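You operate a simulated robot arm through the tools that you are given. There is no shell and no other tool.

You are at the controls of a simulated two-armed robot. One attempt, no reset.

JOB
The hose coupling drips: shut its valve, tighten the nut, open the valve and wipe off the stain.
Fine: Use the orange cloth and put it back. What is to be rubbed or washed off counts as gone when no trace of it is left.

It is judged by the outcome, as a careful person would: the job done as asked, and still so three seconds after it is handed in. It fails if anything else is knocked over, pushed out of place, dropped, spilled or broken. Flat cloth is picked up by pressing the open fingertips on it (5 to 10 N) and closing them slowly along it; thin cloth reads only 2 to 8 mm in the jaws.

ROBOT AND FRAMES
Two 7-joint arms with fingered hands on one trunk that stands fixed in place. Base frame: the origin is at the foot of the trunk, x ahead of it, y to its left, z up; the work surface is at about z = 900. Units: mm, degrees, N and s.
The left shoulder is at [70, 166, 1143], the right one opposite. With the tool pointing down near the work surface each hand reaches from about 460 to 960 mm from the base axis, measured 20 degrees to its own side. Payload 4.1 kg a hand.
Tool frame (each hand has its own): the origin (TCP) lies between the finger pads and is the grasp point; the fingertips stand 32 mm ahead of it; z points along the fingers, y is the line along which they close. The gripper opens to 108 mm; its body begins 38 mm behind the TCP. The gripper is a hand of 4 fingers: y runs from the thumb to the fingers, the wrist lies at [-16, -108, -186] in the tool frame, and closing takes about 1.5 s.
Orientation is that of the tool frame in the base frame, as [roll, pitch, yaw] about the fixed x, y, z axes, in that order (R = Rz(yaw) Ry(pitch) Rx(roll)). With the fingers straight down and the wrist toward the robot, the tool's x, y and z point along [0, 1, 0], [1, 0, 0] and [0, 0, -1] of the base frame.

CONTROLS
- The arms move only by the tool servo_tool. It takes "left_increments", "right_increments" or both (then of equal length, played together; a hand with none holds still); each is a list of rows, each a list of 2 entries, a list of its own where there are three numbers: the shift along the base's x, y, z in mm, then the turn, a rotation vector about the base's x, y, z in degrees. In form: [[[tx, ty, tz], [ax, ay, az]], ...]. A call has 1 to 20 rows; each row is the pose to reach, as a shift and turn from the pose commanded when the call began. "left_jaw" and "right_jaw" are, for a hand that has rows, the opening, from 0 (shut) to 1 (fully open), set as the call begins (left out, the last holds). Each row takes 0.2 s and may step no farther than 50 mm and 8.6 degrees from the row before; otherwise, or with a gripper value out of range, the whole call is refused. A pose out of reach is approached as far as the arm can. The call stops where the force on the tool passes 70 N (or 10 N more than at its start, if that is more) or the arm is blocked; 0.2 s more then pass. The fingers move at their own pace (about 45 mm/s each) and stop on an object; they squeeze with about 22 N. The grip force told is the motor's: it shows also when the fingers shut on nothing. Time passes only in rows, and 0.2 s behind the last, so rows that repeat a pose let the fingers close. The reply holds the time, the measured pose of the TCP, the force on the tool along the base axes, the opening and the grip force, in the units named above and with some noise, with the torque about the TCP (base axes, N m) and any sound that the robot's microphone picked up.
- Cameras (640 x 400 px; columns grow to the right, rows downward): "scene" is now at [126.9, -49.9, 1392.7]; the picture's right is [-0.55, -0.84, 0.00], its down [-0.37, 0.24, -0.90] and it looks along [0.75, -0.49, -0.44] (base axes); focal length 239 px, centre (320, 200). "left" rides on the left gripper at [-64, -93, -132] in its tool frame; the picture's right is [-0.80, -0.28, 0.53], its down [0.55, -0.71, 0.45] and it looks along [0.25, 0.65, 0.72] (tool axes); focal length 247 px, centre (320, 200). "right" rides on the right gripper at [64, -93, -132] in its tool frame; the picture's right is [-0.80, 0.28, -0.53], its down [-0.55, -0.71, 0.45] and it looks along [-0.25, 0.65, 0.72] (tool axes); focal length 247 px, centre (320, 200). There is no depth. A picture from a camera that has moved, and an enlarged one, comes with that camera's place and axes in the base frame and with its lens. The place of the scene camera against the robot may be out by one fixed shift of up to 12 mm in any direction.
- snapshot(camera): a new picture of that camera. No time passes.
- lift_body(by): slides the trunk up (or, below 0, down) by that many mm; the arms and the scene camera ride with it, the base frame stays. It gives what a move gives, with no picture.
- set_fingers(index, middle, ring, thumb_bend, hand): sets how far each is bent, from 0 (flat) to 1 (curled in); at 0.3 the hand is open as for a grip, at 0.7 the pads meet at the TCP. One left out holds its place. A second passes; each finger stops where it meets its share of the squeeze, and holds until it gets a number again. A gripper value or a shape takes the hand back. It gives what a move gives, with no picture; readings hold the bend of each and the force on the fingers (four entries, about 0 where the hand has none), thumb and palm.
- preshape(shape, hand): the hand has 4 fingers and takes this shape, open, in about a second: jaw (thumb against the fingers, like two jaws); tri (thumb and two fingers); tip (a fingertip pinch); poke (one finger out to press); point (the index stretched); flat (the hand flat); cup (the hand cupped); fist (a fist). The gripper value then closes the fingers along that shape, each until it touches; the sizes above hold for jaw. It gives what a move gives, with no picture.
- pan_tilt(pan, tilt): turns the head with the scene camera to pan (to the left, within 86 degrees either way) and tilt (down, from -29 to 69), counted from straight ahead of the robot. It gives what a move gives.
- zoom(camera, box): a new picture of the part [left, top, right, bottom] of that camera's present view, enlarged. No time passes.
- finish_job(): hands the job in; it is judged then, once.

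Nothing tells you positions but the pictures and the camera data. Unless the task says otherwise, let go and move clear before handing in.

The tools are called after "Emit:" as a command line: name --argument value ..., lists and objects as JSON in quotes. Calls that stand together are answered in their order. servo_tool: Moves the arms, as the interface text tells. Its arguments: {"type":"object","properties":{"left_increments":{"type":"array"},"left_jaw":{"type":"number"},"right_increments":{"type":"array"},"right_jaw":{"type":"number"}},"required":[]} The other tools are called the same way: lift_body (by) moves the trunk up or down; preshape (shape, hand) gives the hand a shape; set_fingers (index, middle, ring, thumb_bend, hand) moves the fingers one by one; pan_tilt (pan, tilt) turns the head that bears the scene camera; snapshot (camera) takes a picture; zoom (camera, box) takes an enlarged picture of a part of a camera's view; finish_job () hands the job in.

At the start:

```text
time: 0.0
left_ee_pos: [677.7, -38.2, 1316.7]
left_tcp_rot: [-179.9, 0.0, 90.2]
left_contact_force: [0.2, -0.1, 0.3]
left_moment: [-0.01, -0.01, -0.01]
left_gripper_width: 107.7
left_gripper_force: 0.0
left_shape: jaw
left_bend: [0.3, 0.3, 0.3, 0.3]
left_finger forces: [0.1, 0.1, 0.0, 0.0, 0.1, 0.1]
right_ee_pos: [317.7, -462.0, 1218.3]
right_tcp_rot: [179.9, 0.0, 89.9]
right_contact_force: [-0.1, -0.1, 0.3]
right_moment: [-0.03, 0.0, -0.01]
right_gripper_width: 107.7
right_gripper_force: 0.2
right_shape: jaw
right_bend: [0.3, 0.3, 0.3, 0.3]
right_finger forces: [0.0, 0.1, 0.0, 0.1, 0.0, 0.1]
trunk travel left (down, up): [-650.0, 290.0]
head pan, tilt (commanded): [-33.2, 26.2]
```

scene: 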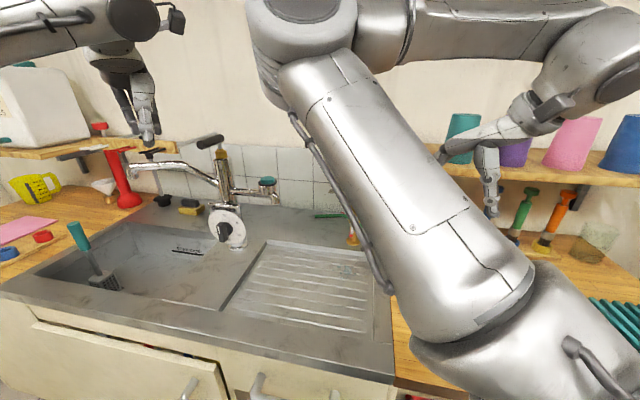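
right: 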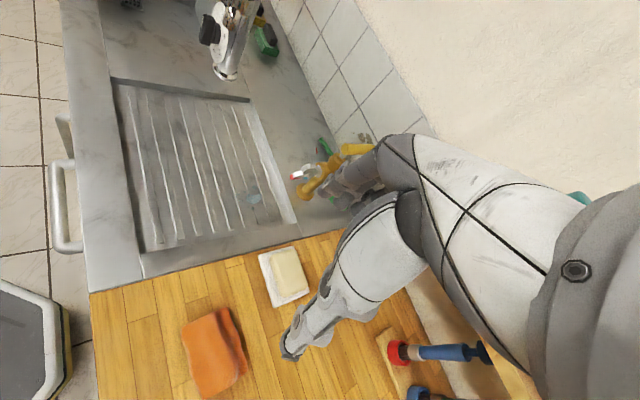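
left: 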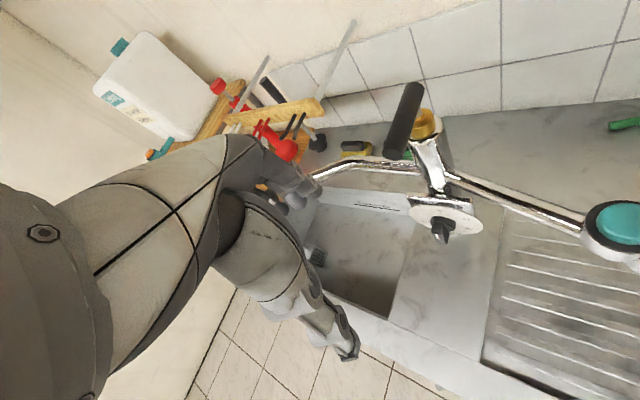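

I see a sink with a tap-like fitting (a brass part, a black lever, a teal-topped end and a white disc with a dark knob), and an orange cloth on the wooden counter at the right. I'll look closer before moving anything.

Emit:
zoom --camera "scene" --box '[100, 110, 300, 270]'

Emit:
zoom --camera "left" --box '[300, 60, 640, 280]'

Emit:
zoom --camera "right" --box '[160, 0, 400, 220]'

```text
2.50 times, centred on (200, 190) of scene
camera zoom: at [126.9, -49.9, 1392.7], right [-0.55, -0.84, 0.0], down [-0.37, 0.24, -0.9], along [0.75, -0.49, -0.44], focal length 598 px, centre (620, 225)
```

zoom: 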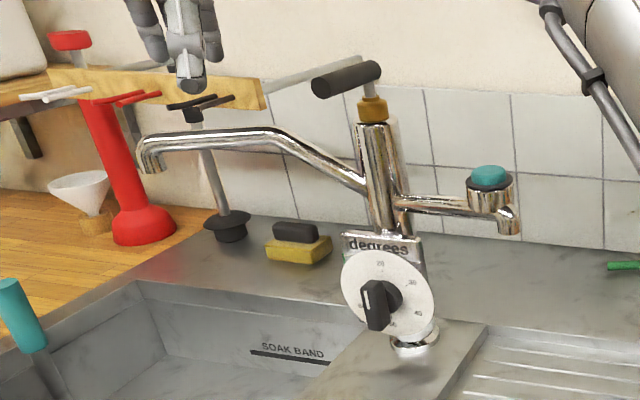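

```text
1.82 times, centred on (470, 170) of left
camera zoom: at [587.2, -102.6, 1448.5], right [-0.28, -0.8, -0.53], down [-0.71, 0.55, -0.45], along [0.65, 0.25, -0.72], focal length 449 px, centre (47, 254)
```

zoom: 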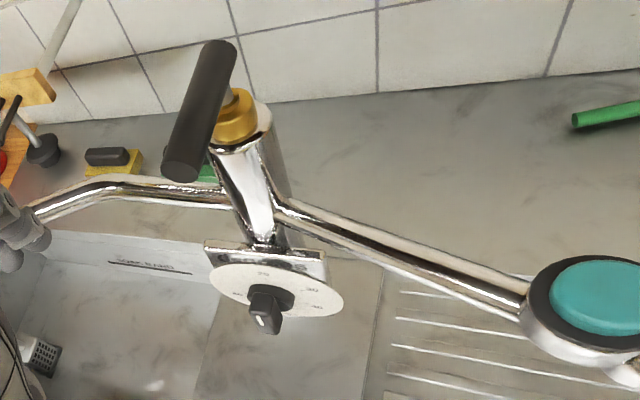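

```text
1.82 times, centred on (280, 110) of right
camera zoom: at [226.2, -397.8, 1350.3], right [0.28, -0.8, 0.53], down [-0.71, -0.55, -0.45], along [0.65, -0.25, -0.72], focal length 449 px, centre (393, 364)
```

zoom: 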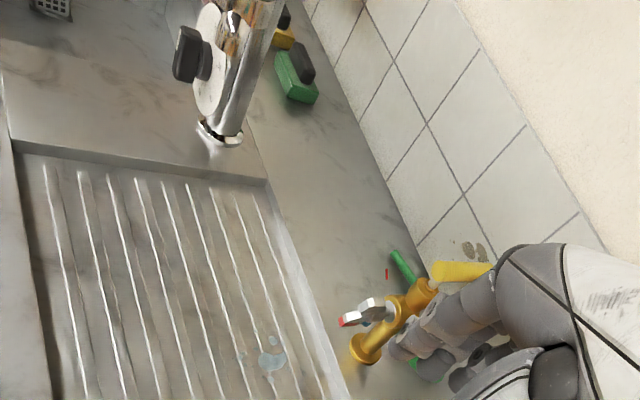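

The hose coupling seems to be at the back right (brass pipe with a small lever with a red tip, and a yellow hose), hidden by the right hand. I'll pan the head to see it and map the rest of the workspace.

Emit:
pan_tilt --pan -55 --tilt 35

Emit:
snapshot --camera "scene"

Emit:
zoom --camera "right" --box '[240, 100, 440, 240]'

Emit:
zoom --camera "right" --box '[80, 230, 480, 400]'

```text
time: 0.8
left_ee_pos: [678.5, -38.0, 1316.5]
left_tcp_rot: [-180.0, 0.0, 90.1]
left_contact_force: [0.6, -0.3, -0.1]
left_moment: [-0.02, 0.0, -0.02]
left_gripper_width: 107.9
left_gripper_force: 0.1
left_shape: jaw
left_bend: [0.3, 0.3, 0.3, 0.3]
left_finger forces: [0.0, 0.0, 0.1, 0.0, 0.0, 0.0]
right_ee_pos: [318.5, -462.3, 1218.2]
right_tcp_rot: [-180.0, 0.0, 90.0]
right_contact_force: [-0.1, 0.1, -0.2]
right_moment: [-0.05, 0.03, 0.0]
right_gripper_width: 107.6
right_gripper_force: 0.1
right_shape: jaw
right_bend: [0.3, 0.3, 0.3, 0.3]
right_finger forces: [0.1, 0.0, 0.0, 0.1, 0.0, 0.0]
trunk travel left (down, up): [-650.0, 290.0]
head pan, tilt (commanded): [-55.0, 35.0]
```

```text
taken
camera scene: at [100.6, -71.7, 1378.9], right [-0.82, -0.57, 0.0], down [-0.33, 0.47, -0.82], along [0.47, -0.67, -0.57], focal length 239 px, centre (320, 200)
```

scene: 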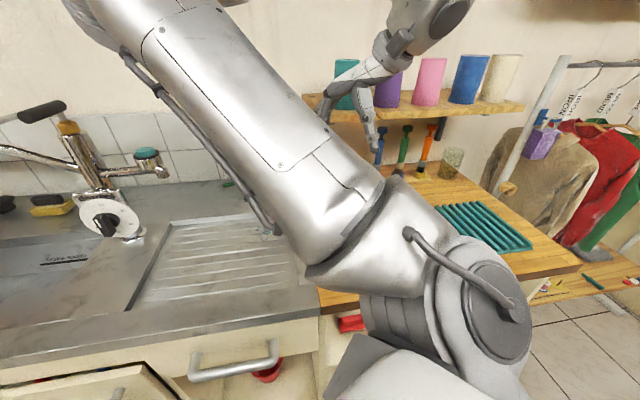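

```text
2.86 times, centred on (340, 170) of right
camera zoom: at [226.2, -397.8, 1350.3], right [0.28, -0.8, 0.53], down [-0.71, -0.55, -0.45], along [0.65, -0.25, -0.72], focal length 706 px, centre (263, 286)
```

zoom: 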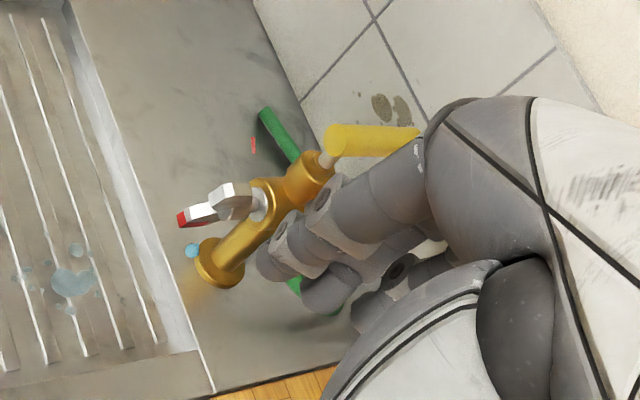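

```text
1.60 times, centred on (280, 315) of right
camera zoom: at [226.2, -397.8, 1350.3], right [0.28, -0.8, 0.53], down [-0.71, -0.55, -0.45], along [0.65, -0.25, -0.72], focal length 395 px, centre (384, 16)
```

zoom: 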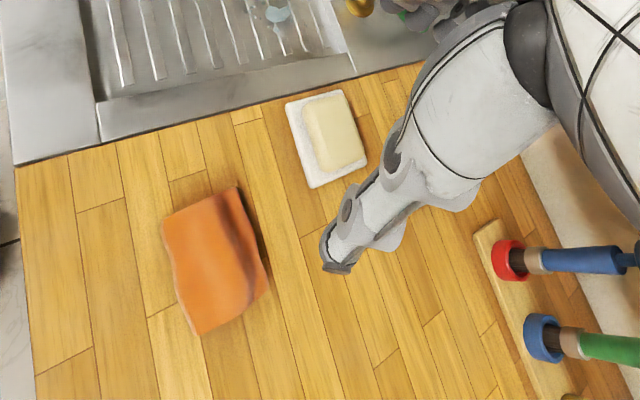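

The counter runs at an angle to the robot. The coupling is about (620, -507), the wall is about 200 mm behind it, and the orange cloth is on the wood to the right. I'll move the right hand back and right so its camera gets an unobstructed view of the coupling.

Emit:
servo_tool --right_increments '[[[-20, -30, 20], [0, 0, 0]], [[-40, -60, 40], [0, 0, 0]], [[-60, -90, 60], [0, 0, 0]], [[-80, -120, 60], [0, 0, 0]]]'

Emit:
snapshot --camera "right"

Emit:
snapshot --camera "scene"

```text
time: 1.9
left_ee_pos: [677.1, -42.0, 1317.1]
left_tcp_rot: [179.9, -0.1, 90.0]
left_contact_force: [0.5, -0.6, -0.1]
left_moment: [0.03, -0.02, 0.0]
left_gripper_width: 107.7
left_gripper_force: 0.0
left_shape: jaw
left_bend: [0.3, 0.3, 0.3, 0.3]
left_finger forces: [0.1, 0.0, 0.1, 0.1, 0.0, 0.0]
right_ee_pos: [236.5, -584.3, 1277.5]
right_tcp_rot: [180.0, -0.1, 90.0]
right_contact_force: [-0.5, -1.0, 0.2]
right_moment: [0.03, 0.03, 0.01]
right_gripper_width: 107.5
right_gripper_force: 0.0
right_shape: jaw
right_bend: [0.3, 0.3, 0.3, 0.3]
right_finger forces: [0.0, 0.0, 0.0, 0.0, 0.0, 0.0]
trunk travel left (down, up): [-650.0, 290.0]
head pan, tilt (commanded): [-55.0, 35.0]
```

```text
taken
camera right: at [144.8, -520.2, 1409.5], right [0.28, -0.8, 0.53], down [-0.71, -0.55, -0.45], along [0.65, -0.25, -0.72], focal length 247 px, centre (320, 200)
```

right: 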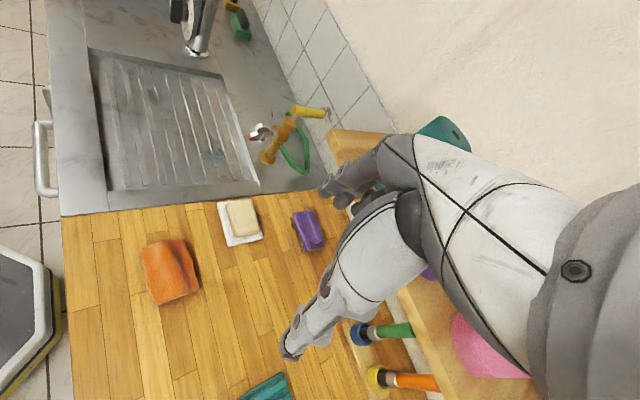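

```text
taken
camera scene: at [99.4, -74.5, 1378.8], right [-0.82, -0.57, 0.0], down [-0.33, 0.47, -0.82], along [0.47, -0.67, -0.57], focal length 239 px, centre (320, 200)
```

scene: 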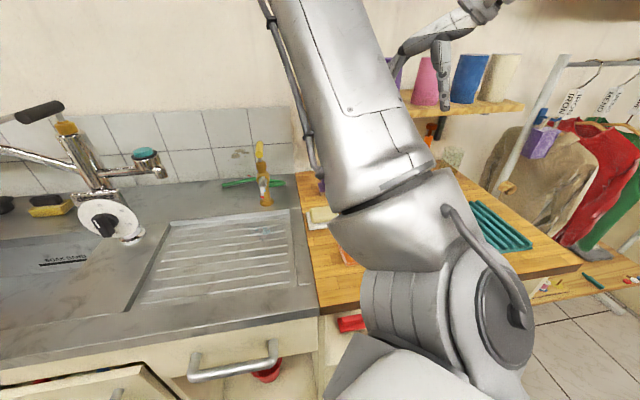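

Emit:
zoom --camera "right" --box '[180, 80, 360, 200]'

Emit:
zoom --camera "scene" --box '[200, 120, 320, 240]'

Emit:
zoom --camera "right" --box '[100, 180, 360, 340]'

```text
3.33 times, centred on (270, 140) of right
camera zoom: at [144.8, -520.2, 1409.5], right [0.28, -0.8, 0.53], down [-0.71, -0.55, -0.45], along [0.65, -0.25, -0.72], focal length 823 px, centre (487, 400)
```

zoom: 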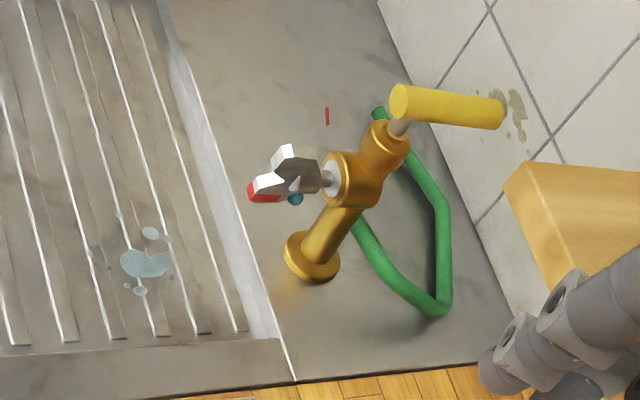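

```text
3.33 times, centred on (260, 180) of scene
camera zoom: at [99.4, -74.5, 1378.8], right [-0.82, -0.57, 0.0], down [-0.33, 0.47, -0.82], along [0.47, -0.67, -0.57], focal length 798 px, centre (520, 267)
```

zoom: 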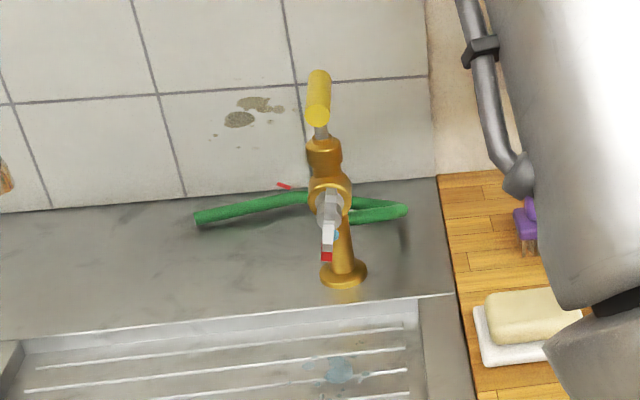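

```text
2.46 times, centred on (230, 260) of right
camera zoom: at [144.8, -520.2, 1409.5], right [0.28, -0.8, 0.53], down [-0.71, -0.55, -0.45], along [0.65, -0.25, -0.72], focal length 608 px, centre (542, 52)
```

zoom: 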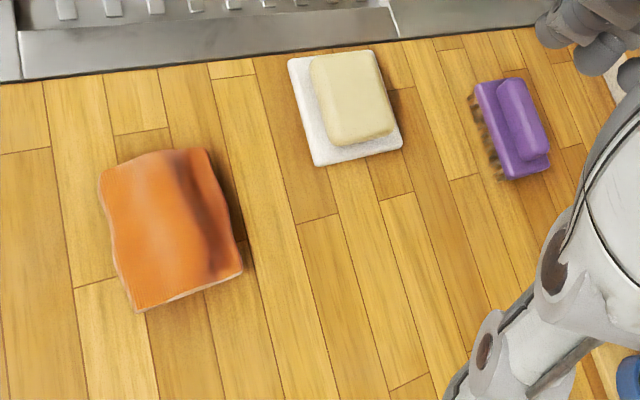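

The coupling is a brass stand at about (618, -508). It has a yellow lever on top at z≈1085 pointing at the wall, a silver nut with a red tip facing the counter front at about (583, -469, 1003), and a teal drip under the nut. There is a bluish stain on the drainboard and a beige one on the tiles. I'll check the shelf on the right before moving in.

Emit:
pan_tilt --pan -70 --tilt 20

Emit:
snapshot --camera "scene"

```text
time: 2.6
left_ee_pos: [679.1, -37.2, 1317.7]
left_tcp_rot: [-180.0, 0.2, 90.1]
left_contact_force: [0.3, -0.6, 1.5]
left_moment: [-0.01, -0.03, 0.0]
left_gripper_width: 107.4
left_gripper_force: 0.0
left_shape: jaw
left_bend: [0.3, 0.3, 0.3, 0.3]
left_finger forces: [0.1, 0.0, 0.0, 0.0, 0.0, 0.0]
right_ee_pos: [239.0, -581.9, 1278.6]
right_tcp_rot: [179.9, 0.0, 89.9]
right_contact_force: [-0.9, 0.6, -0.1]
right_moment: [-0.01, 0.03, -0.01]
right_gripper_width: 107.6
right_gripper_force: 0.0
right_shape: jaw
right_bend: [0.3, 0.3, 0.3, 0.3]
right_finger forces: [0.0, 0.0, 0.0, 0.0, 0.0, 0.1]
trunk travel left (down, up): [-650.0, 290.0]
head pan, tilt (commanded): [-70.0, 20.0]
```

```text
taken
camera scene: at [82.2, -86.6, 1402.6], right [-0.94, -0.34, 0.0], down [-0.12, 0.32, -0.94], along [0.32, -0.88, -0.34], focal length 239 px, centre (320, 200)
```

scene: 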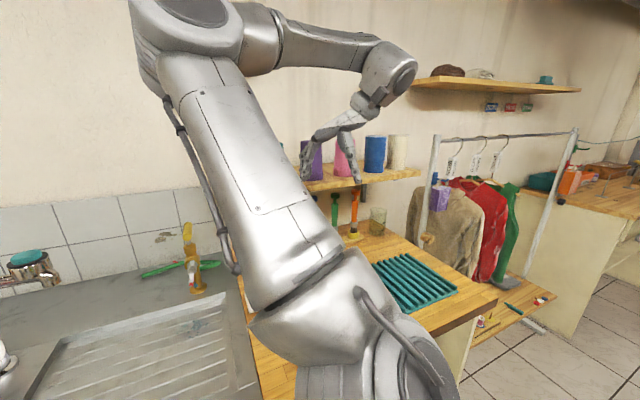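

The shelf is on the wall to the right of the coupling at z≈1145, so I'll stay in front of it. I'm moving the right hand a little closer for a better look at the fitting.

Emit:
servo_tool --right_increments '[[[35, 10, -20], [0, 0, 0]], [[70, 20, -40], [0, 0, 0]], [[105, 30, -60], [0, 0, 0]], [[140, 40, -80], [0, 0, 0]]]'

Emit:
snapshot --camera "right"

Emit:
zoom --camera "right" --box '[220, 70, 380, 170]'

```text
time: 3.6
left_ee_pos: [681.9, -37.7, 1315.3]
left_tcp_rot: [-179.8, -0.1, 90.0]
left_contact_force: [0.7, 0.8, -0.5]
left_moment: [-0.02, -0.02, 0.0]
left_gripper_width: 107.5
left_gripper_force: 0.1
left_shape: jaw
left_bend: [0.3, 0.3, 0.3, 0.3]
left_finger forces: [0.0, 0.0, 0.1, 0.1, 0.0, 0.0]
right_ee_pos: [378.2, -544.1, 1196.8]
right_tcp_rot: [-179.8, 0.0, 89.9]
right_contact_force: [0.8, -0.6, -0.3]
right_moment: [0.03, 0.05, 0.02]
right_gripper_width: 107.5
right_gripper_force: 0.0
right_shape: jaw
right_bend: [0.3, 0.3, 0.3, 0.3]
right_finger forces: [0.0, 0.0, 0.1, 0.0, 0.0, 0.0]
trunk travel left (down, up): [-650.0, 290.0]
head pan, tilt (commanded): [-70.0, 20.0]
```

```text
taken
camera right: at [287.7, -479.9, 1329.9], right [0.28, -0.8, 0.53], down [-0.71, -0.55, -0.45], along [0.65, -0.25, -0.72], focal length 247 px, centre (320, 200)
```

right: 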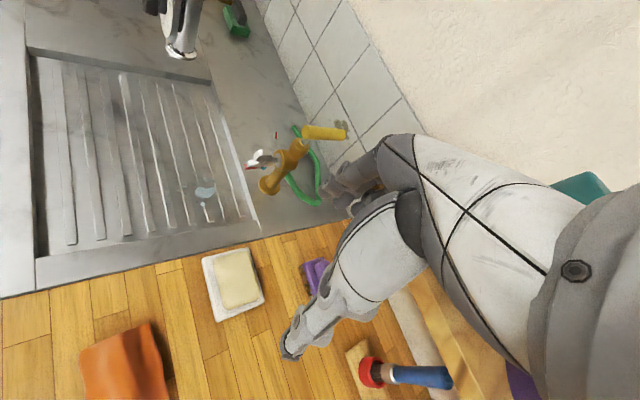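

```text
4.00 times, centred on (300, 120) of right
camera zoom: at [287.7, -479.9, 1329.9], right [0.28, -0.8, 0.53], down [-0.71, -0.55, -0.45], along [0.65, -0.25, -0.72], focal length 988 px, centre (400, 520)
```

zoom: 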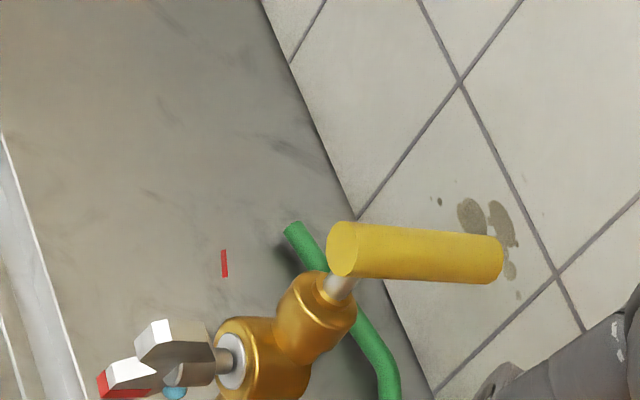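

Emit:
zoom --camera "right" --box '[230, 115, 330, 215]'

Emit:
zoom --camera "right" --box '[170, 150, 270, 230]'

```text
4.00 times, centred on (280, 165) of right
camera zoom: at [287.7, -479.9, 1329.9], right [0.28, -0.8, 0.53], down [-0.71, -0.55, -0.45], along [0.65, -0.25, -0.72], focal length 988 px, centre (480, 340)
```

zoom: 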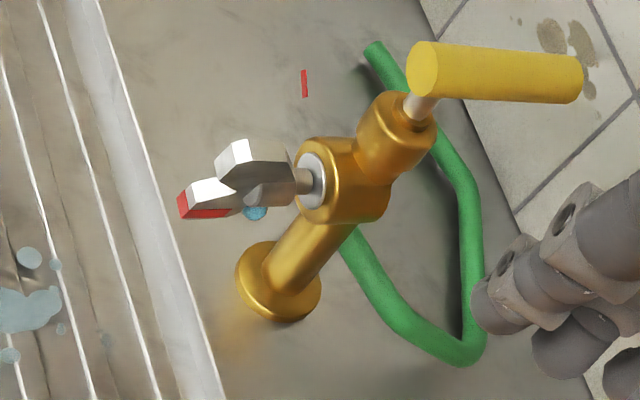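

```text
5.00 times, centred on (220, 190) of right
camera zoom: at [287.7, -479.9, 1329.9], right [0.28, -0.8, 0.53], down [-0.71, -0.55, -0.45], along [0.65, -0.25, -0.72], focal length 1235 px, centre (820, 250)
```

zoom: 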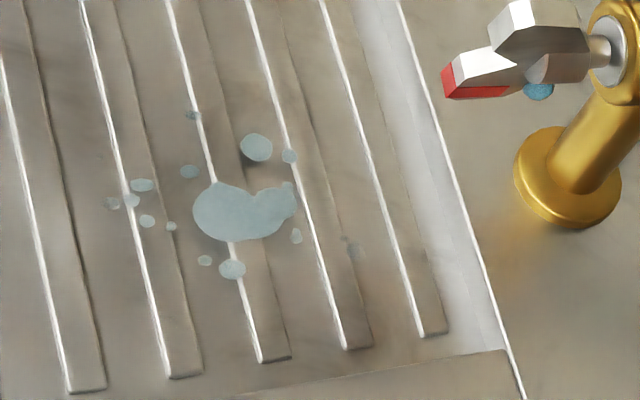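

The nut is a wing nut with one red-tipped wing pointing down, and a red tick floats to its upper left, which looks like the tightened position. The yellow lever on top turns about a vertical axis. I'll shape the right hand to a single pressing finger and see where that fingertip sits in the picture.

Emit:
preshape --shape "poke" --hand "right"

Emit:
snapshot --camera "right"

```text
time: 4.5
left_ee_pos: [678.0, -39.5, 1317.6]
left_tcp_rot: [180.0, 0.0, 90.1]
left_contact_force: [0.5, -0.8, -0.4]
left_moment: [0.0, 0.0, -0.01]
left_gripper_width: 107.3
left_gripper_force: 0.1
left_shape: jaw
left_bend: [0.3, 0.3, 0.3, 0.3]
left_finger forces: [0.0, 0.0, 0.1, 0.0, 0.0, 0.0]
right_ee_pos: [376.3, -545.0, 1199.4]
right_tcp_rot: [180.0, 0.0, 89.9]
right_contact_force: [1.5, 0.7, 0.7]
right_moment: [0.02, 0.0, 0.0]
right_gripper_width: 0.0
right_gripper_force: 0.0
right_shape: poke
right_bend: [0.7, 0.7, 0.99, 1.0]
right_finger forces: [0.1, 0.0, 0.0, 0.0, 0.2, 0.0]
trunk travel left (down, up): [-650.0, 290.0]
head pan, tilt (commanded): [-70.0, 20.0]
```

```text
taken
camera right: at [284.4, -480.4, 1330.8], right [0.28, -0.8, 0.53], down [-0.71, -0.55, -0.45], along [0.65, -0.25, -0.72], focal length 247 px, centre (320, 200)
```

right: 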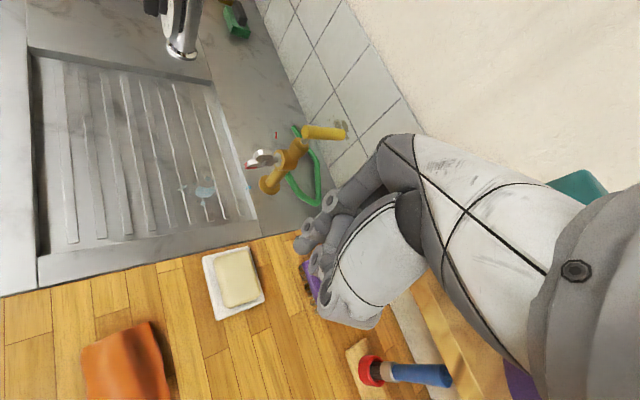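

Emit:
zoom --camera "right" --box '[260, 170, 420, 330]'

Emit:
preshape --shape "point" --hand "right"

Emit:
zoom --camera "right" --box '[240, 120, 440, 330]'

```text
2.50 times, centred on (340, 250) of right
camera zoom: at [284.4, -480.4, 1330.8], right [0.28, -0.8, 0.53], down [-0.71, -0.55, -0.45], along [0.65, -0.25, -0.72], focal length 617 px, centre (270, 75)
```

zoom: 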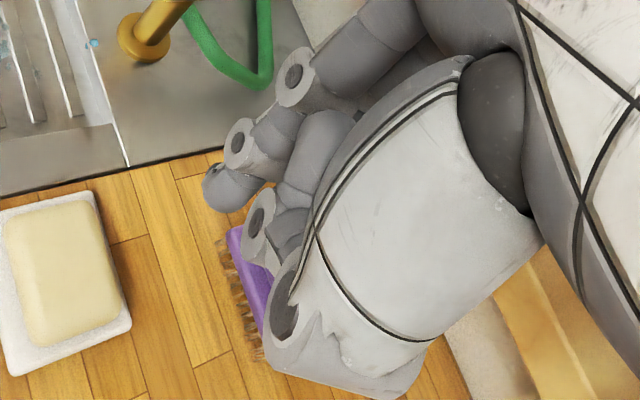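

```text
time: 5.4
left_ee_pos: [677.1, -37.4, 1317.0]
left_tcp_rot: [180.0, -0.1, 90.1]
left_contact_force: [-0.4, 0.0, -0.7]
left_moment: [-0.03, 0.02, 0.04]
left_gripper_width: 107.4
left_gripper_force: 0.1
left_shape: jaw
left_bend: [0.3, 0.3, 0.3, 0.3]
left_finger forces: [0.0, 0.0, 0.0, 0.1, 0.1, 0.1]
right_ee_pos: [375.5, -544.2, 1199.3]
right_tcp_rot: [-179.9, 0.0, 89.9]
right_contact_force: [0.4, -0.1, 0.4]
right_moment: [0.0, -0.01, -0.04]
right_gripper_width: 0.0
right_gripper_force: 0.1
right_shape: point
right_bend: [0.19, 1.0, 1.0, 0.99]
right_finger forces: [0.0, 0.1, 0.0, 0.1, 0.0, 0.0]
trunk travel left (down, up): [-650.0, 290.0]
head pan, tilt (commanded): [-70.0, 20.0]
```

```text
1.90 times, centred on (340, 225) of right
camera zoom: at [284.6, -480.4, 1330.8], right [0.28, -0.8, 0.53], down [-0.71, -0.55, -0.45], along [0.65, -0.25, -0.72], focal length 470 px, centre (282, 152)
```

zoom: 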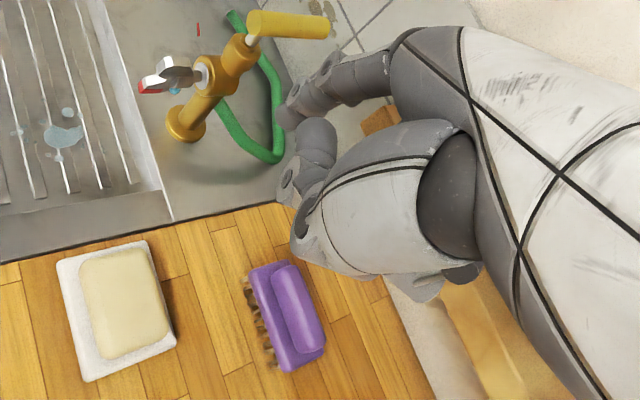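

In this shape only the index finger is stretched. I'll look at the hand with the scene camera to measure where the index tip lies, and also to place the shelf.

Emit:
pan_tilt --pan -58 --tilt 24

Emit:
snapshot --camera "scene"

Emit:
snapshot --camera "right"

```text
time: 6.2
left_ee_pos: [678.6, -38.7, 1317.6]
left_tcp_rot: [-180.0, 0.0, 90.2]
left_contact_force: [0.0, 0.1, 0.2]
left_moment: [0.01, -0.04, 0.01]
left_gripper_width: 107.5
left_gripper_force: 0.1
left_shape: jaw
left_bend: [0.3, 0.3, 0.3, 0.3]
left_finger forces: [0.0, 0.1, 0.0, 0.0, 0.0, 0.0]
right_ee_pos: [375.8, -543.9, 1198.7]
right_tcp_rot: [-180.0, -0.1, 89.9]
right_contact_force: [0.3, 0.1, 0.2]
right_moment: [-0.01, -0.02, 0.0]
right_gripper_width: 0.0
right_gripper_force: 0.1
right_shape: point
right_bend: [0.19, 1.0, 1.0, 0.99]
right_finger forces: [0.1, 0.0, 0.0, 0.0, 0.0, 0.0]
trunk travel left (down, up): [-650.0, 290.0]
head pan, tilt (commanded): [-58.0, 24.0]
```

```text
taken
camera scene: at [99.0, -78.0, 1396.2], right [-0.85, -0.53, 0.0], down [-0.22, 0.34, -0.91], along [0.48, -0.78, -0.41], focal length 239 px, centre (320, 200)
```

scene: 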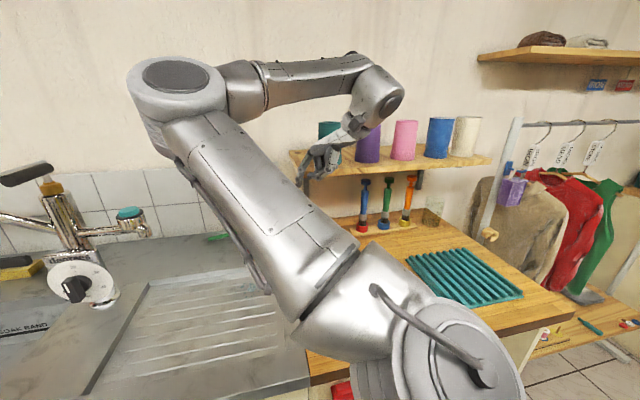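

```text
taken
camera right: at [284.6, -480.4, 1330.8], right [0.28, -0.8, 0.53], down [-0.71, -0.55, -0.45], along [0.65, -0.25, -0.72], focal length 247 px, centre (320, 200)
```

right: 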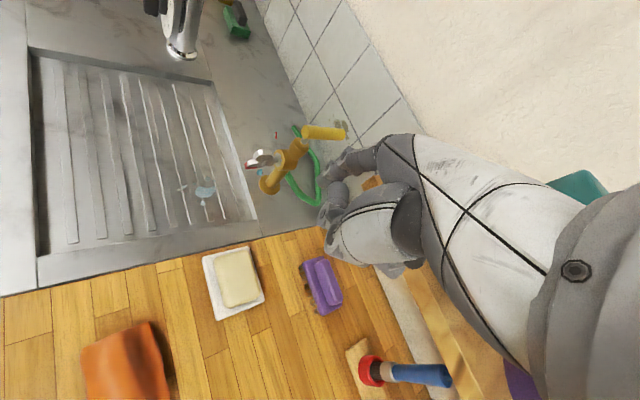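

Emit:
zoom --camera "scene" --box '[270, 90, 430, 210]'

Emit:
zoom --camera "right" --box '[280, 120, 440, 280]'

```text
3.33 times, centred on (350, 150) of scene
camera zoom: at [99.0, -78.0, 1396.2], right [-0.85, -0.53, 0.0], down [-0.22, 0.34, -0.91], along [0.48, -0.78, -0.41], focal length 798 px, centre (220, 367)
```

zoom: 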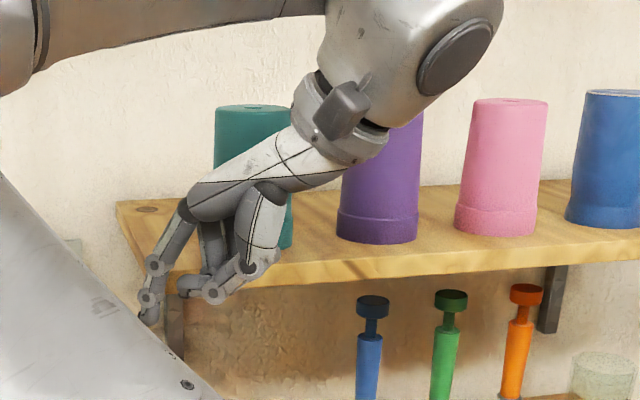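

```text
2.50 times, centred on (360, 200) of right
camera zoom: at [284.6, -480.4, 1330.8], right [0.28, -0.8, 0.53], down [-0.71, -0.55, -0.45], along [0.65, -0.25, -0.72], focal length 617 px, centre (220, 200)
```

zoom: 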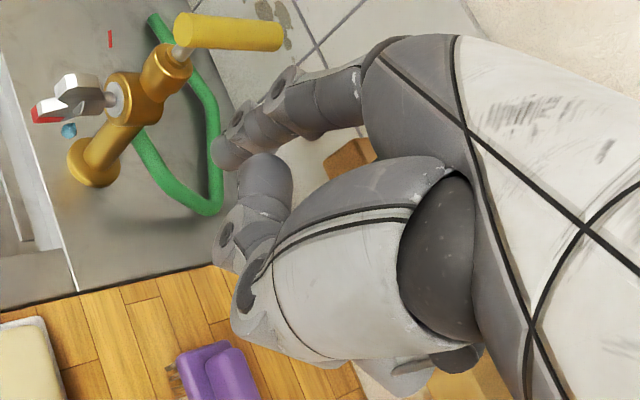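

The shelf's front-left corner is about (460, -570, 1195), and the index tip sits about (17, 63, 18) mm from the TCP in the tool frame. I'll raise the right hand, move it left of the shelf, and turn it so the index finger points down beside the lever.

Emit:
servo_tool --right_increments '[[[18, 25, 30], [0, 0, 0]], [[36, 50, 60], [0, 0, 0]], [[54, 74, 91], [0, 0, 0]], [[58, 80, 91], [0, 0, -8.5]], [[62, 86, 91], [0, 0, -17]], [[66, 92, 91], [0, 0, -25.5]], [[70, 98, 91], [0, 0, -34]], [[74, 104, 91], [0, 0, -42.5]], [[78, 110, 91], [0, 0, -51]], [[82, 114, 91], [0, 0, -59.5]], [[84, 114, 91], [0, 0, -68]], [[84, 114, 91], [0, 0, -68]]]'

Emit:
snapshot --camera "right"

Emit:
snapshot --camera "scene"

```text
time: 8.8
left_ee_pos: [677.4, -37.4, 1317.5]
left_tcp_rot: [179.9, 0.0, 90.0]
left_contact_force: [-0.3, 0.0, 0.0]
left_moment: [-0.01, -0.02, -0.03]
left_gripper_width: 107.8
left_gripper_force: 0.0
left_shape: jaw
left_bend: [0.3, 0.3, 0.3, 0.3]
left_finger forces: [0.0, 0.0, 0.0, 0.0, 0.1, 0.0]
right_ee_pos: [462.2, -427.2, 1290.0]
right_tcp_rot: [179.9, 0.0, 21.8]
right_contact_force: [-0.1, -0.1, 0.2]
right_moment: [0.02, 0.0, -0.01]
right_gripper_width: 0.2
right_gripper_force: 0.1
right_shape: point
right_bend: [0.19, 1.0, 1.0, 0.99]
right_finger forces: [0.0, 0.0, 0.0, 0.1, 0.0, 0.0]
trunk travel left (down, up): [-650.0, 290.0]
head pan, tilt (commanded): [-58.0, 24.0]
```

```text
taken
camera right: at [487.7, -317.7, 1421.2], right [-0.63, -0.56, 0.53], down [-0.77, 0.45, -0.45], along [0.01, -0.7, -0.72], focal length 247 px, centre (320, 200)
```

right: 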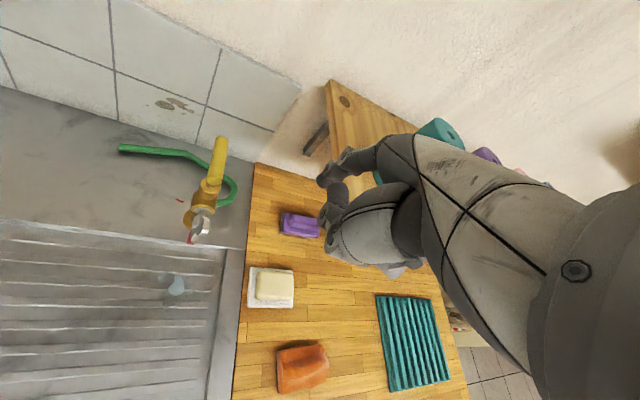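

```text
taken
camera scene: at [98.7, -77.8, 1396.2], right [-0.85, -0.53, 0.0], down [-0.22, 0.34, -0.91], along [0.48, -0.77, -0.41], focal length 239 px, centre (320, 200)
```

scene: 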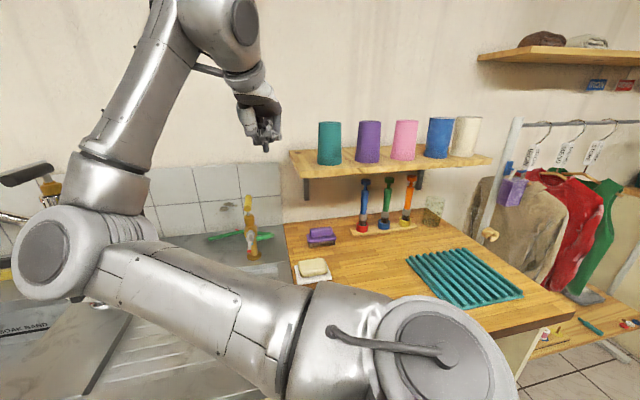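

The view is much clearer now. I'll zoom both cameras on the coupling to measure it.

Emit:
zoom --camera "right" --box '[130, 110, 270, 260]'

Emit:
zoom --camera "scene" --box '[190, 170, 310, 290]'

```text
2.67 times, centred on (200, 185) of right
camera zoom: at [487.7, -317.7, 1421.2], right [-0.63, -0.56, 0.53], down [-0.77, 0.45, -0.45], along [0.01, -0.7, -0.72], focal length 659 px, centre (640, 240)
```

zoom: 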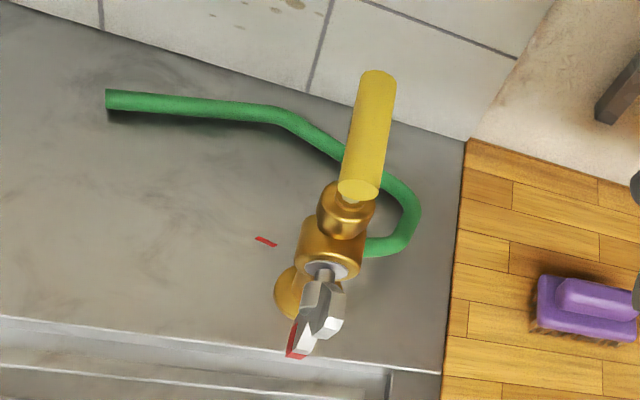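

```text
3.33 times, centred on (250, 230) of scene
camera zoom: at [98.7, -77.8, 1396.2], right [-0.85, -0.53, 0.0], down [-0.22, 0.34, -0.91], along [0.48, -0.77, -0.41], focal length 798 px, centre (553, 100)
```

zoom: 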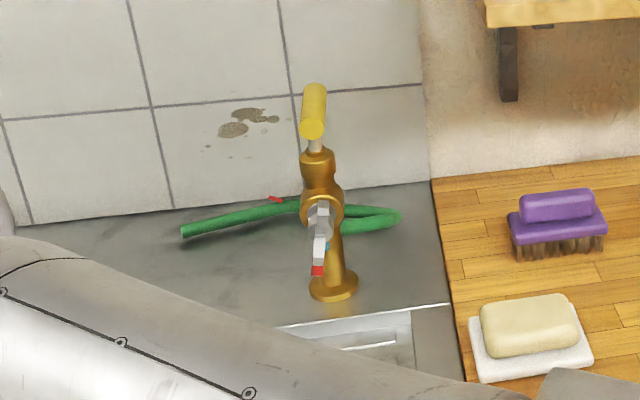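

Triangulation gives the stem axis at about (624, -508), the lever at z≈1080 from (617, -502) to (678, -562), and the nut axis at z≈1003. The red wing points down and the red tick sits at about 10 o'clock seen from the front, so tightening is about 110° clockwise. I'll pitch the hand so the finger is near vertical and bring it above and left of the lever.

Emit:
servo_tool --right_increments '[[[10, -5, 0], [6.49, 2.61, 0]], [[20, -10, 0], [12.99, 5.22, 0]], [[30, -15, 0], [19.48, 7.83, 0]], [[40, -20, 0], [25.98, 10.44, 0]], [[50, -25, 0], [32.47, 13.05, 0]], [[85, -32, -20], [32.47, 13.05, 0]], [[120, -40, -45], [32.47, 13.05, 0]], [[155, -50, -70], [32.47, 13.05, 0]], [[185, -58, -95], [32.47, 13.05, 0]], [[195, -63, -111], [32.47, 13.05, 0]], [[195, -63, -111], [32.47, 13.05, 0]]]'

Emit:
snapshot --camera "right"

Emit:
snapshot --camera "scene"

```text
time: 11.2
left_ee_pos: [677.7, -37.4, 1316.9]
left_tcp_rot: [180.0, 0.1, 90.1]
left_contact_force: [-0.2, 1.1, 0.0]
left_moment: [0.01, -0.03, -0.02]
left_gripper_width: 107.7
left_gripper_force: 0.0
left_shape: jaw
left_bend: [0.3, 0.3, 0.3, 0.3]
left_finger forces: [0.0, 0.0, 0.1, 0.0, 0.0, 0.0]
right_ee_pos: [656.6, -490.5, 1178.0]
right_tcp_rot: [-145.0, 0.0, 22.0]
right_contact_force: [0.6, 0.4, 0.4]
right_moment: [-0.01, 0.02, -0.01]
right_gripper_width: 0.0
right_gripper_force: 0.1
right_shape: point
right_bend: [0.19, 1.0, 1.0, 0.99]
right_finger forces: [0.0, 0.0, 0.1, 0.0, 0.1, 0.0]
trunk travel left (down, up): [-650.0, 290.0]
head pan, tilt (commanded): [-58.0, 24.0]
```

```text
taken
camera right: at [717.6, -466.4, 1339.7], right [-0.54, -0.8, 0.27], down [-0.82, 0.57, 0.04], along [-0.19, -0.2, -0.96], focal length 247 px, centre (320, 200)
```

right: 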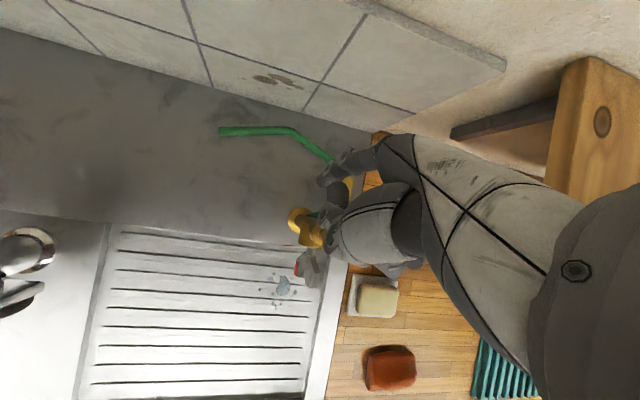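

```text
taken
camera scene: at [98.6, -77.5, 1396.3], right [-0.85, -0.53, 0.0], down [-0.22, 0.34, -0.91], along [0.48, -0.77, -0.41], focal length 239 px, centre (320, 200)
```

scene: 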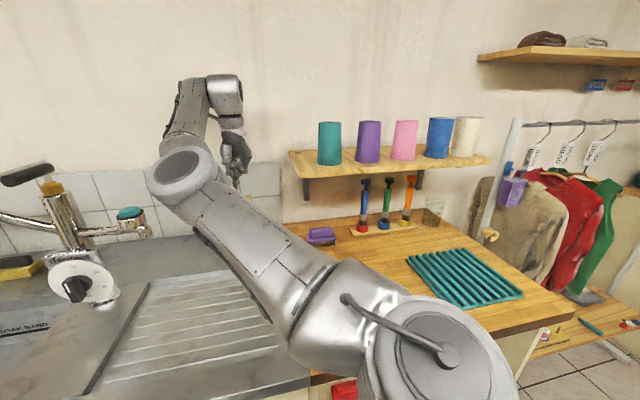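

Emit:
zoom --camera "right" --box '[260, 130, 420, 290]'

Emit:
zoom --camera "scene" --box '[180, 120, 300, 240]'

```text
2.50 times, centred on (340, 210) of right
camera zoom: at [717.6, -466.4, 1339.7], right [-0.54, -0.8, 0.27], down [-0.82, 0.57, 0.04], along [-0.19, -0.2, -0.96], focal length 617 px, centre (270, 175)
```

zoom: 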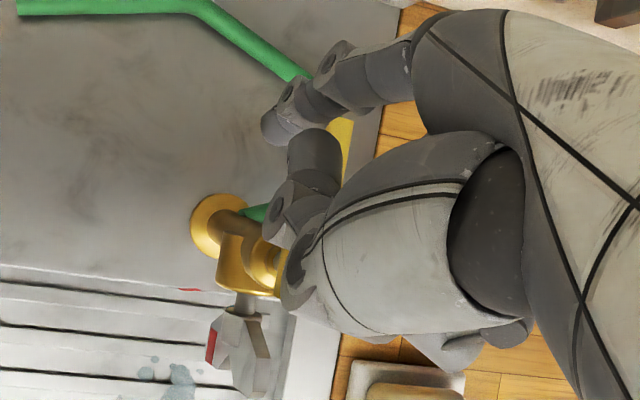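

```text
3.33 times, centred on (240, 180) of scene
camera zoom: at [98.6, -77.5, 1396.3], right [-0.85, -0.53, 0.0], down [-0.22, 0.34, -0.91], along [0.48, -0.77, -0.41], focal length 798 px, centre (587, 267)
```

zoom: 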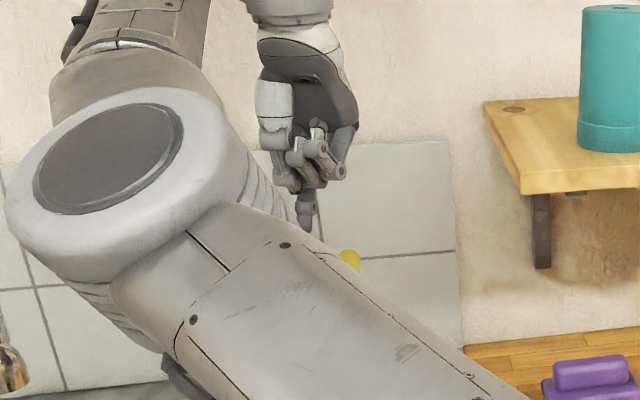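

The index tip is about 35 mm left of the lever, as planned. I'll lower it to lever height.

Emit:
servo_tool --right_increments '[[[0, 0, -20], [0, 0, 0]], [[0, 0, -40], [0, 0, 0]], [[0, 0, -58], [0, 0, 0]], [[0, 0, -58], [0, 0, 0]]]'

Emit:
zoom --camera "right" --box '[240, 110, 440, 290]'

```text
time: 12.2
left_ee_pos: [678.5, -38.4, 1317.2]
left_tcp_rot: [180.0, 0.0, 90.1]
left_contact_force: [0.9, 0.2, -0.1]
left_moment: [0.01, -0.02, 0.02]
left_gripper_width: 107.5
left_gripper_force: 0.0
left_shape: jaw
left_bend: [0.3, 0.3, 0.3, 0.3]
left_finger forces: [0.1, 0.1, 0.1, 0.0, 0.0, 0.2]
right_ee_pos: [657.5, -491.2, 1119.9]
right_tcp_rot: [-145.0, 0.0, 21.8]
right_contact_force: [0.5, -0.6, 1.4]
right_moment: [-0.01, -0.01, 0.02]
right_gripper_width: 0.2
right_gripper_force: 0.0
right_shape: point
right_bend: [0.19, 1.0, 1.0, 0.99]
right_finger forces: [0.0, 0.1, 0.1, 0.0, 0.1, 0.0]
trunk travel left (down, up): [-650.0, 290.0]
head pan, tilt (commanded): [-58.0, 24.0]
```

```text
2.22 times, centred on (340, 200) of right
camera zoom: at [717.7, -467.1, 1281.3], right [-0.54, -0.8, 0.27], down [-0.82, 0.57, 0.04], along [-0.19, -0.2, -0.96], focal length 549 px, centre (276, 200)
```

zoom: 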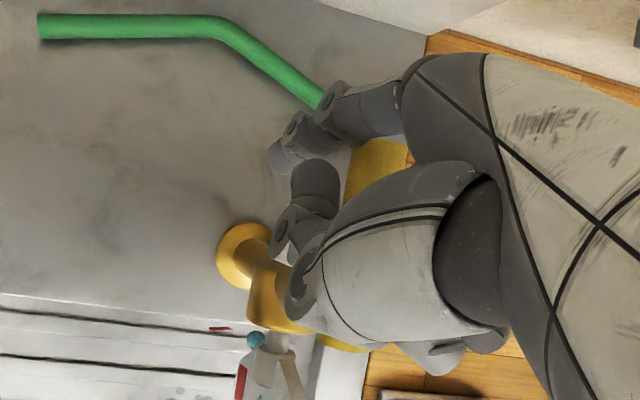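

The fingertip is beside the lever. I'll push it gently clockwise (to the right seen from the front) and watch the force.

Emit:
servo_tool --right_increments '[[[-8.6, -9.2, 0], [0, 0, 0]], [[-15, -17, 0], [0, 0, 0]], [[-20.6, -22.7, 0], [0, 0, 0]], [[-26.5, -28.1, 0], [0, 0, 0]], [[-31.8, -32.7, 0], [0, 0, 0]]]'

Emit:
zoom --camera "right" --box '[240, 110, 440, 290]'

```text
time: 13.4
left_ee_pos: [679.0, -38.7, 1317.4]
left_tcp_rot: [-180.0, 0.0, 90.0]
left_contact_force: [-0.6, 0.2, 0.0]
left_moment: [0.01, 0.01, 0.03]
left_gripper_width: 108.0
left_gripper_force: 0.0
left_shape: jaw
left_bend: [0.3, 0.3, 0.3, 0.3]
left_finger forces: [0.0, 0.0, 0.0, 0.1, 0.1, 0.0]
right_ee_pos: [625.5, -524.6, 1121.0]
right_tcp_rot: [-144.9, 0.0, 21.9]
right_contact_force: [-0.2, 0.7, 0.3]
right_moment: [0.01, -0.01, -0.01]
right_gripper_width: 0.0
right_gripper_force: 0.1
right_shape: point
right_bend: [0.19, 1.0, 1.0, 0.99]
right_finger forces: [0.4, 0.0, 0.1, 0.0, 0.0, 0.1]
trunk travel left (down, up): [-650.0, 290.0]
head pan, tilt (commanded): [-58.0, 24.0]
```

```text
2.22 times, centred on (340, 200) of right
camera zoom: at [685.3, -499.7, 1281.5], right [-0.54, -0.8, 0.27], down [-0.82, 0.57, 0.04], along [-0.19, -0.2, -0.96], focal length 549 px, centre (276, 200)
```

zoom: 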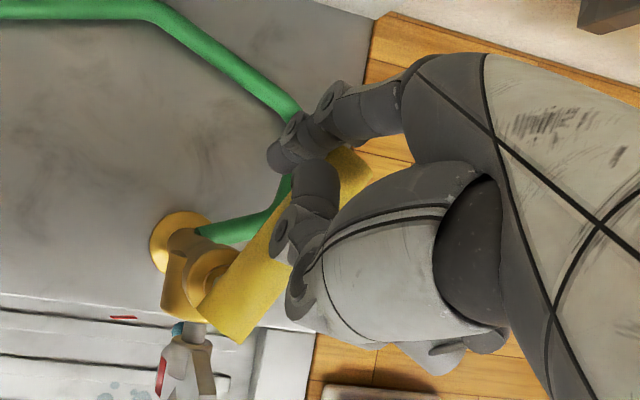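

The lever follows easily (about 27° so far, almost no force). I'll continue along its arc toward 75°.

Emit:
servo_tool --right_increments '[[[-5.8, -3.0, 0], [0, 0, 0]], [[-13.4, -6.3, 0], [0, 0, 0]], [[-20.1, -8.3, 0], [0, 0, 0]], [[-28.1, -9.5, 0], [0, 0, 0]], [[-35.3, -9.6, 0], [0, 0, 0]], [[-43.4, -8.7, 0], [0, 0, 0]]]'

Emit:
snapshot --camera "right"

Emit:
zoom --camera "right" --box '[240, 110, 440, 290]'

```text
time: 14.8
left_ee_pos: [680.5, -38.0, 1317.4]
left_tcp_rot: [180.0, 0.0, 90.1]
left_contact_force: [-0.3, 0.9, 0.2]
left_moment: [0.01, 0.01, 0.01]
left_gripper_width: 107.7
left_gripper_force: 0.0
left_shape: jaw
left_bend: [0.3, 0.3, 0.3, 0.3]
left_finger forces: [0.0, 0.0, 0.0, 0.1, 0.0, 0.0]
right_ee_pos: [581.5, -532.3, 1120.5]
right_tcp_rot: [-145.0, 0.0, 21.9]
right_contact_force: [0.6, 1.0, -0.9]
right_moment: [0.02, -0.02, 0.05]
right_gripper_width: 0.1
right_gripper_force: 0.0
right_shape: point
right_bend: [0.19, 1.0, 1.0, 0.99]
right_finger forces: [0.5, 0.1, 0.0, 0.0, 0.0, 0.0]
trunk travel left (down, up): [-650.0, 290.0]
head pan, tilt (commanded): [-58.0, 24.0]
```

```text
taken
camera right: at [641.9, -508.5, 1281.7], right [-0.54, -0.8, 0.27], down [-0.82, 0.57, 0.04], along [-0.19, -0.2, -0.96], focal length 247 px, centre (320, 200)
```

right: 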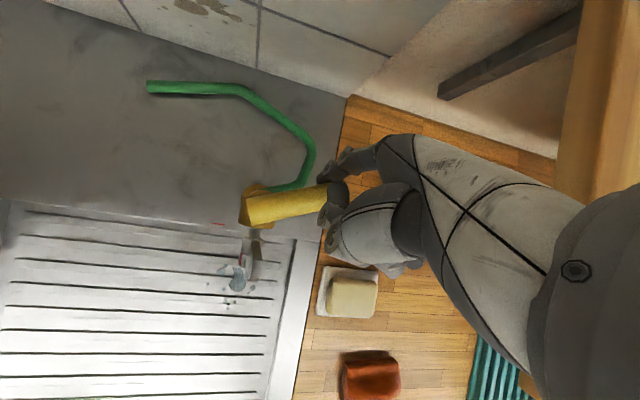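

```text
2.22 times, centred on (340, 200) of right
camera zoom: at [641.9, -508.5, 1281.7], right [-0.54, -0.8, 0.27], down [-0.82, 0.57, 0.04], along [-0.19, -0.2, -0.96], focal length 549 px, centre (276, 200)
```

zoom: 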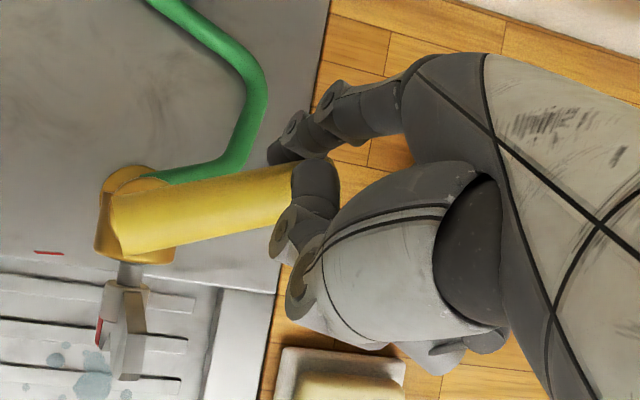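

The lever is at about 65-70°. I'll push on to the end of its travel, watching for a stop.

Emit:
servo_tool --right_increments '[[[-6.9, 1.7, 0], [0, 0, 0]], [[-14.4, 4.8, 0], [0, 0, 0]], [[-19, 7.5, 0], [0, 0, 0]], [[-23.2, 9.9, 0], [0, 0, 0]]]'

Emit:
zoom --camera "right" --box '[200, 110, 440, 290]'

```text
time: 15.8
left_ee_pos: [679.1, -38.9, 1317.1]
left_tcp_rot: [179.9, 0.0, 90.2]
left_contact_force: [0.0, 0.5, 0.0]
left_moment: [0.0, 0.02, -0.02]
left_gripper_width: 107.7
left_gripper_force: 0.0
left_shape: jaw
left_bend: [0.3, 0.3, 0.3, 0.3]
left_finger forces: [0.1, 0.0, 0.0, 0.0, 0.1, 0.0]
right_ee_pos: [560.0, -523.0, 1120.8]
right_tcp_rot: [-145.0, 0.0, 22.0]
right_contact_force: [1.8, -0.1, 0.1]
right_moment: [-0.05, -0.05, 0.02]
right_gripper_width: 0.1
right_gripper_force: 0.1
right_shape: point
right_bend: [0.19, 1.0, 1.0, 0.99]
right_finger forces: [1.4, 0.0, 0.1, 0.1, 0.0, 0.0]
trunk travel left (down, up): [-650.0, 290.0]
head pan, tilt (commanded): [-58.0, 24.0]
```

```text
2.22 times, centred on (320, 200) of right
camera zoom: at [619.5, -498.0, 1282.0], right [-0.54, -0.8, 0.27], down [-0.82, 0.57, 0.04], along [-0.19, -0.2, -0.96], focal length 549 px, centre (320, 200)
```

zoom: 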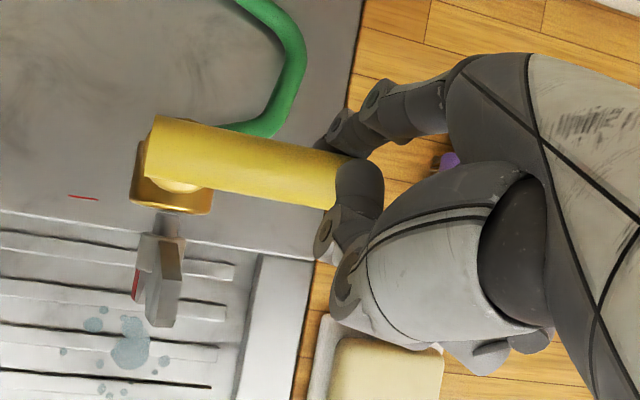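

The lever is now at about 90° with slightly rising force. I'll nudge a little more to confirm it is at its stop.

Emit:
servo_tool --right_increments '[[[-3, 3, 0], [0, 0, 0]], [[-6, 6, 0], [0, 0, 0]]]'

Emit:
zoom --camera "right" --box '[200, 110, 440, 290]'

```text
time: 16.4
left_ee_pos: [679.6, -38.0, 1316.6]
left_tcp_rot: [-179.9, 0.0, 90.1]
left_contact_force: [0.1, -0.4, 0.4]
left_moment: [-0.01, -0.04, 0.0]
left_gripper_width: 107.6
left_gripper_force: 0.1
left_shape: jaw
left_bend: [0.3, 0.3, 0.3, 0.3]
left_finger forces: [0.0, 0.0, 0.0, 0.0, 0.0, 0.0]
right_ee_pos: [553.6, -516.5, 1120.6]
right_tcp_rot: [-144.9, 0.0, 21.9]
right_contact_force: [5.3, -3.5, 2.9]
right_moment: [-0.29, -0.34, 0.11]
right_gripper_width: 0.0
right_gripper_force: 0.1
right_shape: point
right_bend: [0.16, 1.0, 1.0, 0.99]
right_finger forces: [6.7, 0.0, 0.0, 0.1, 0.0, 0.0]
trunk travel left (down, up): [-650.0, 290.0]
head pan, tilt (commanded): [-58.0, 24.0]
```

```text
2.22 times, centred on (320, 200) of right
camera zoom: at [613.9, -492.6, 1281.6], right [-0.54, -0.8, 0.27], down [-0.82, 0.57, 0.04], along [-0.19, -0.2, -0.96], focal length 549 px, centre (320, 200)
```

zoom: 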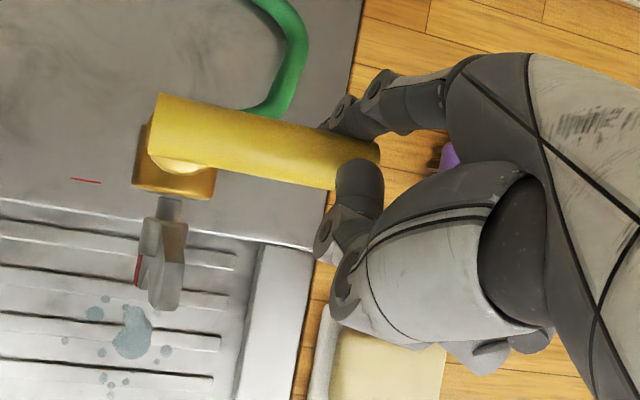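

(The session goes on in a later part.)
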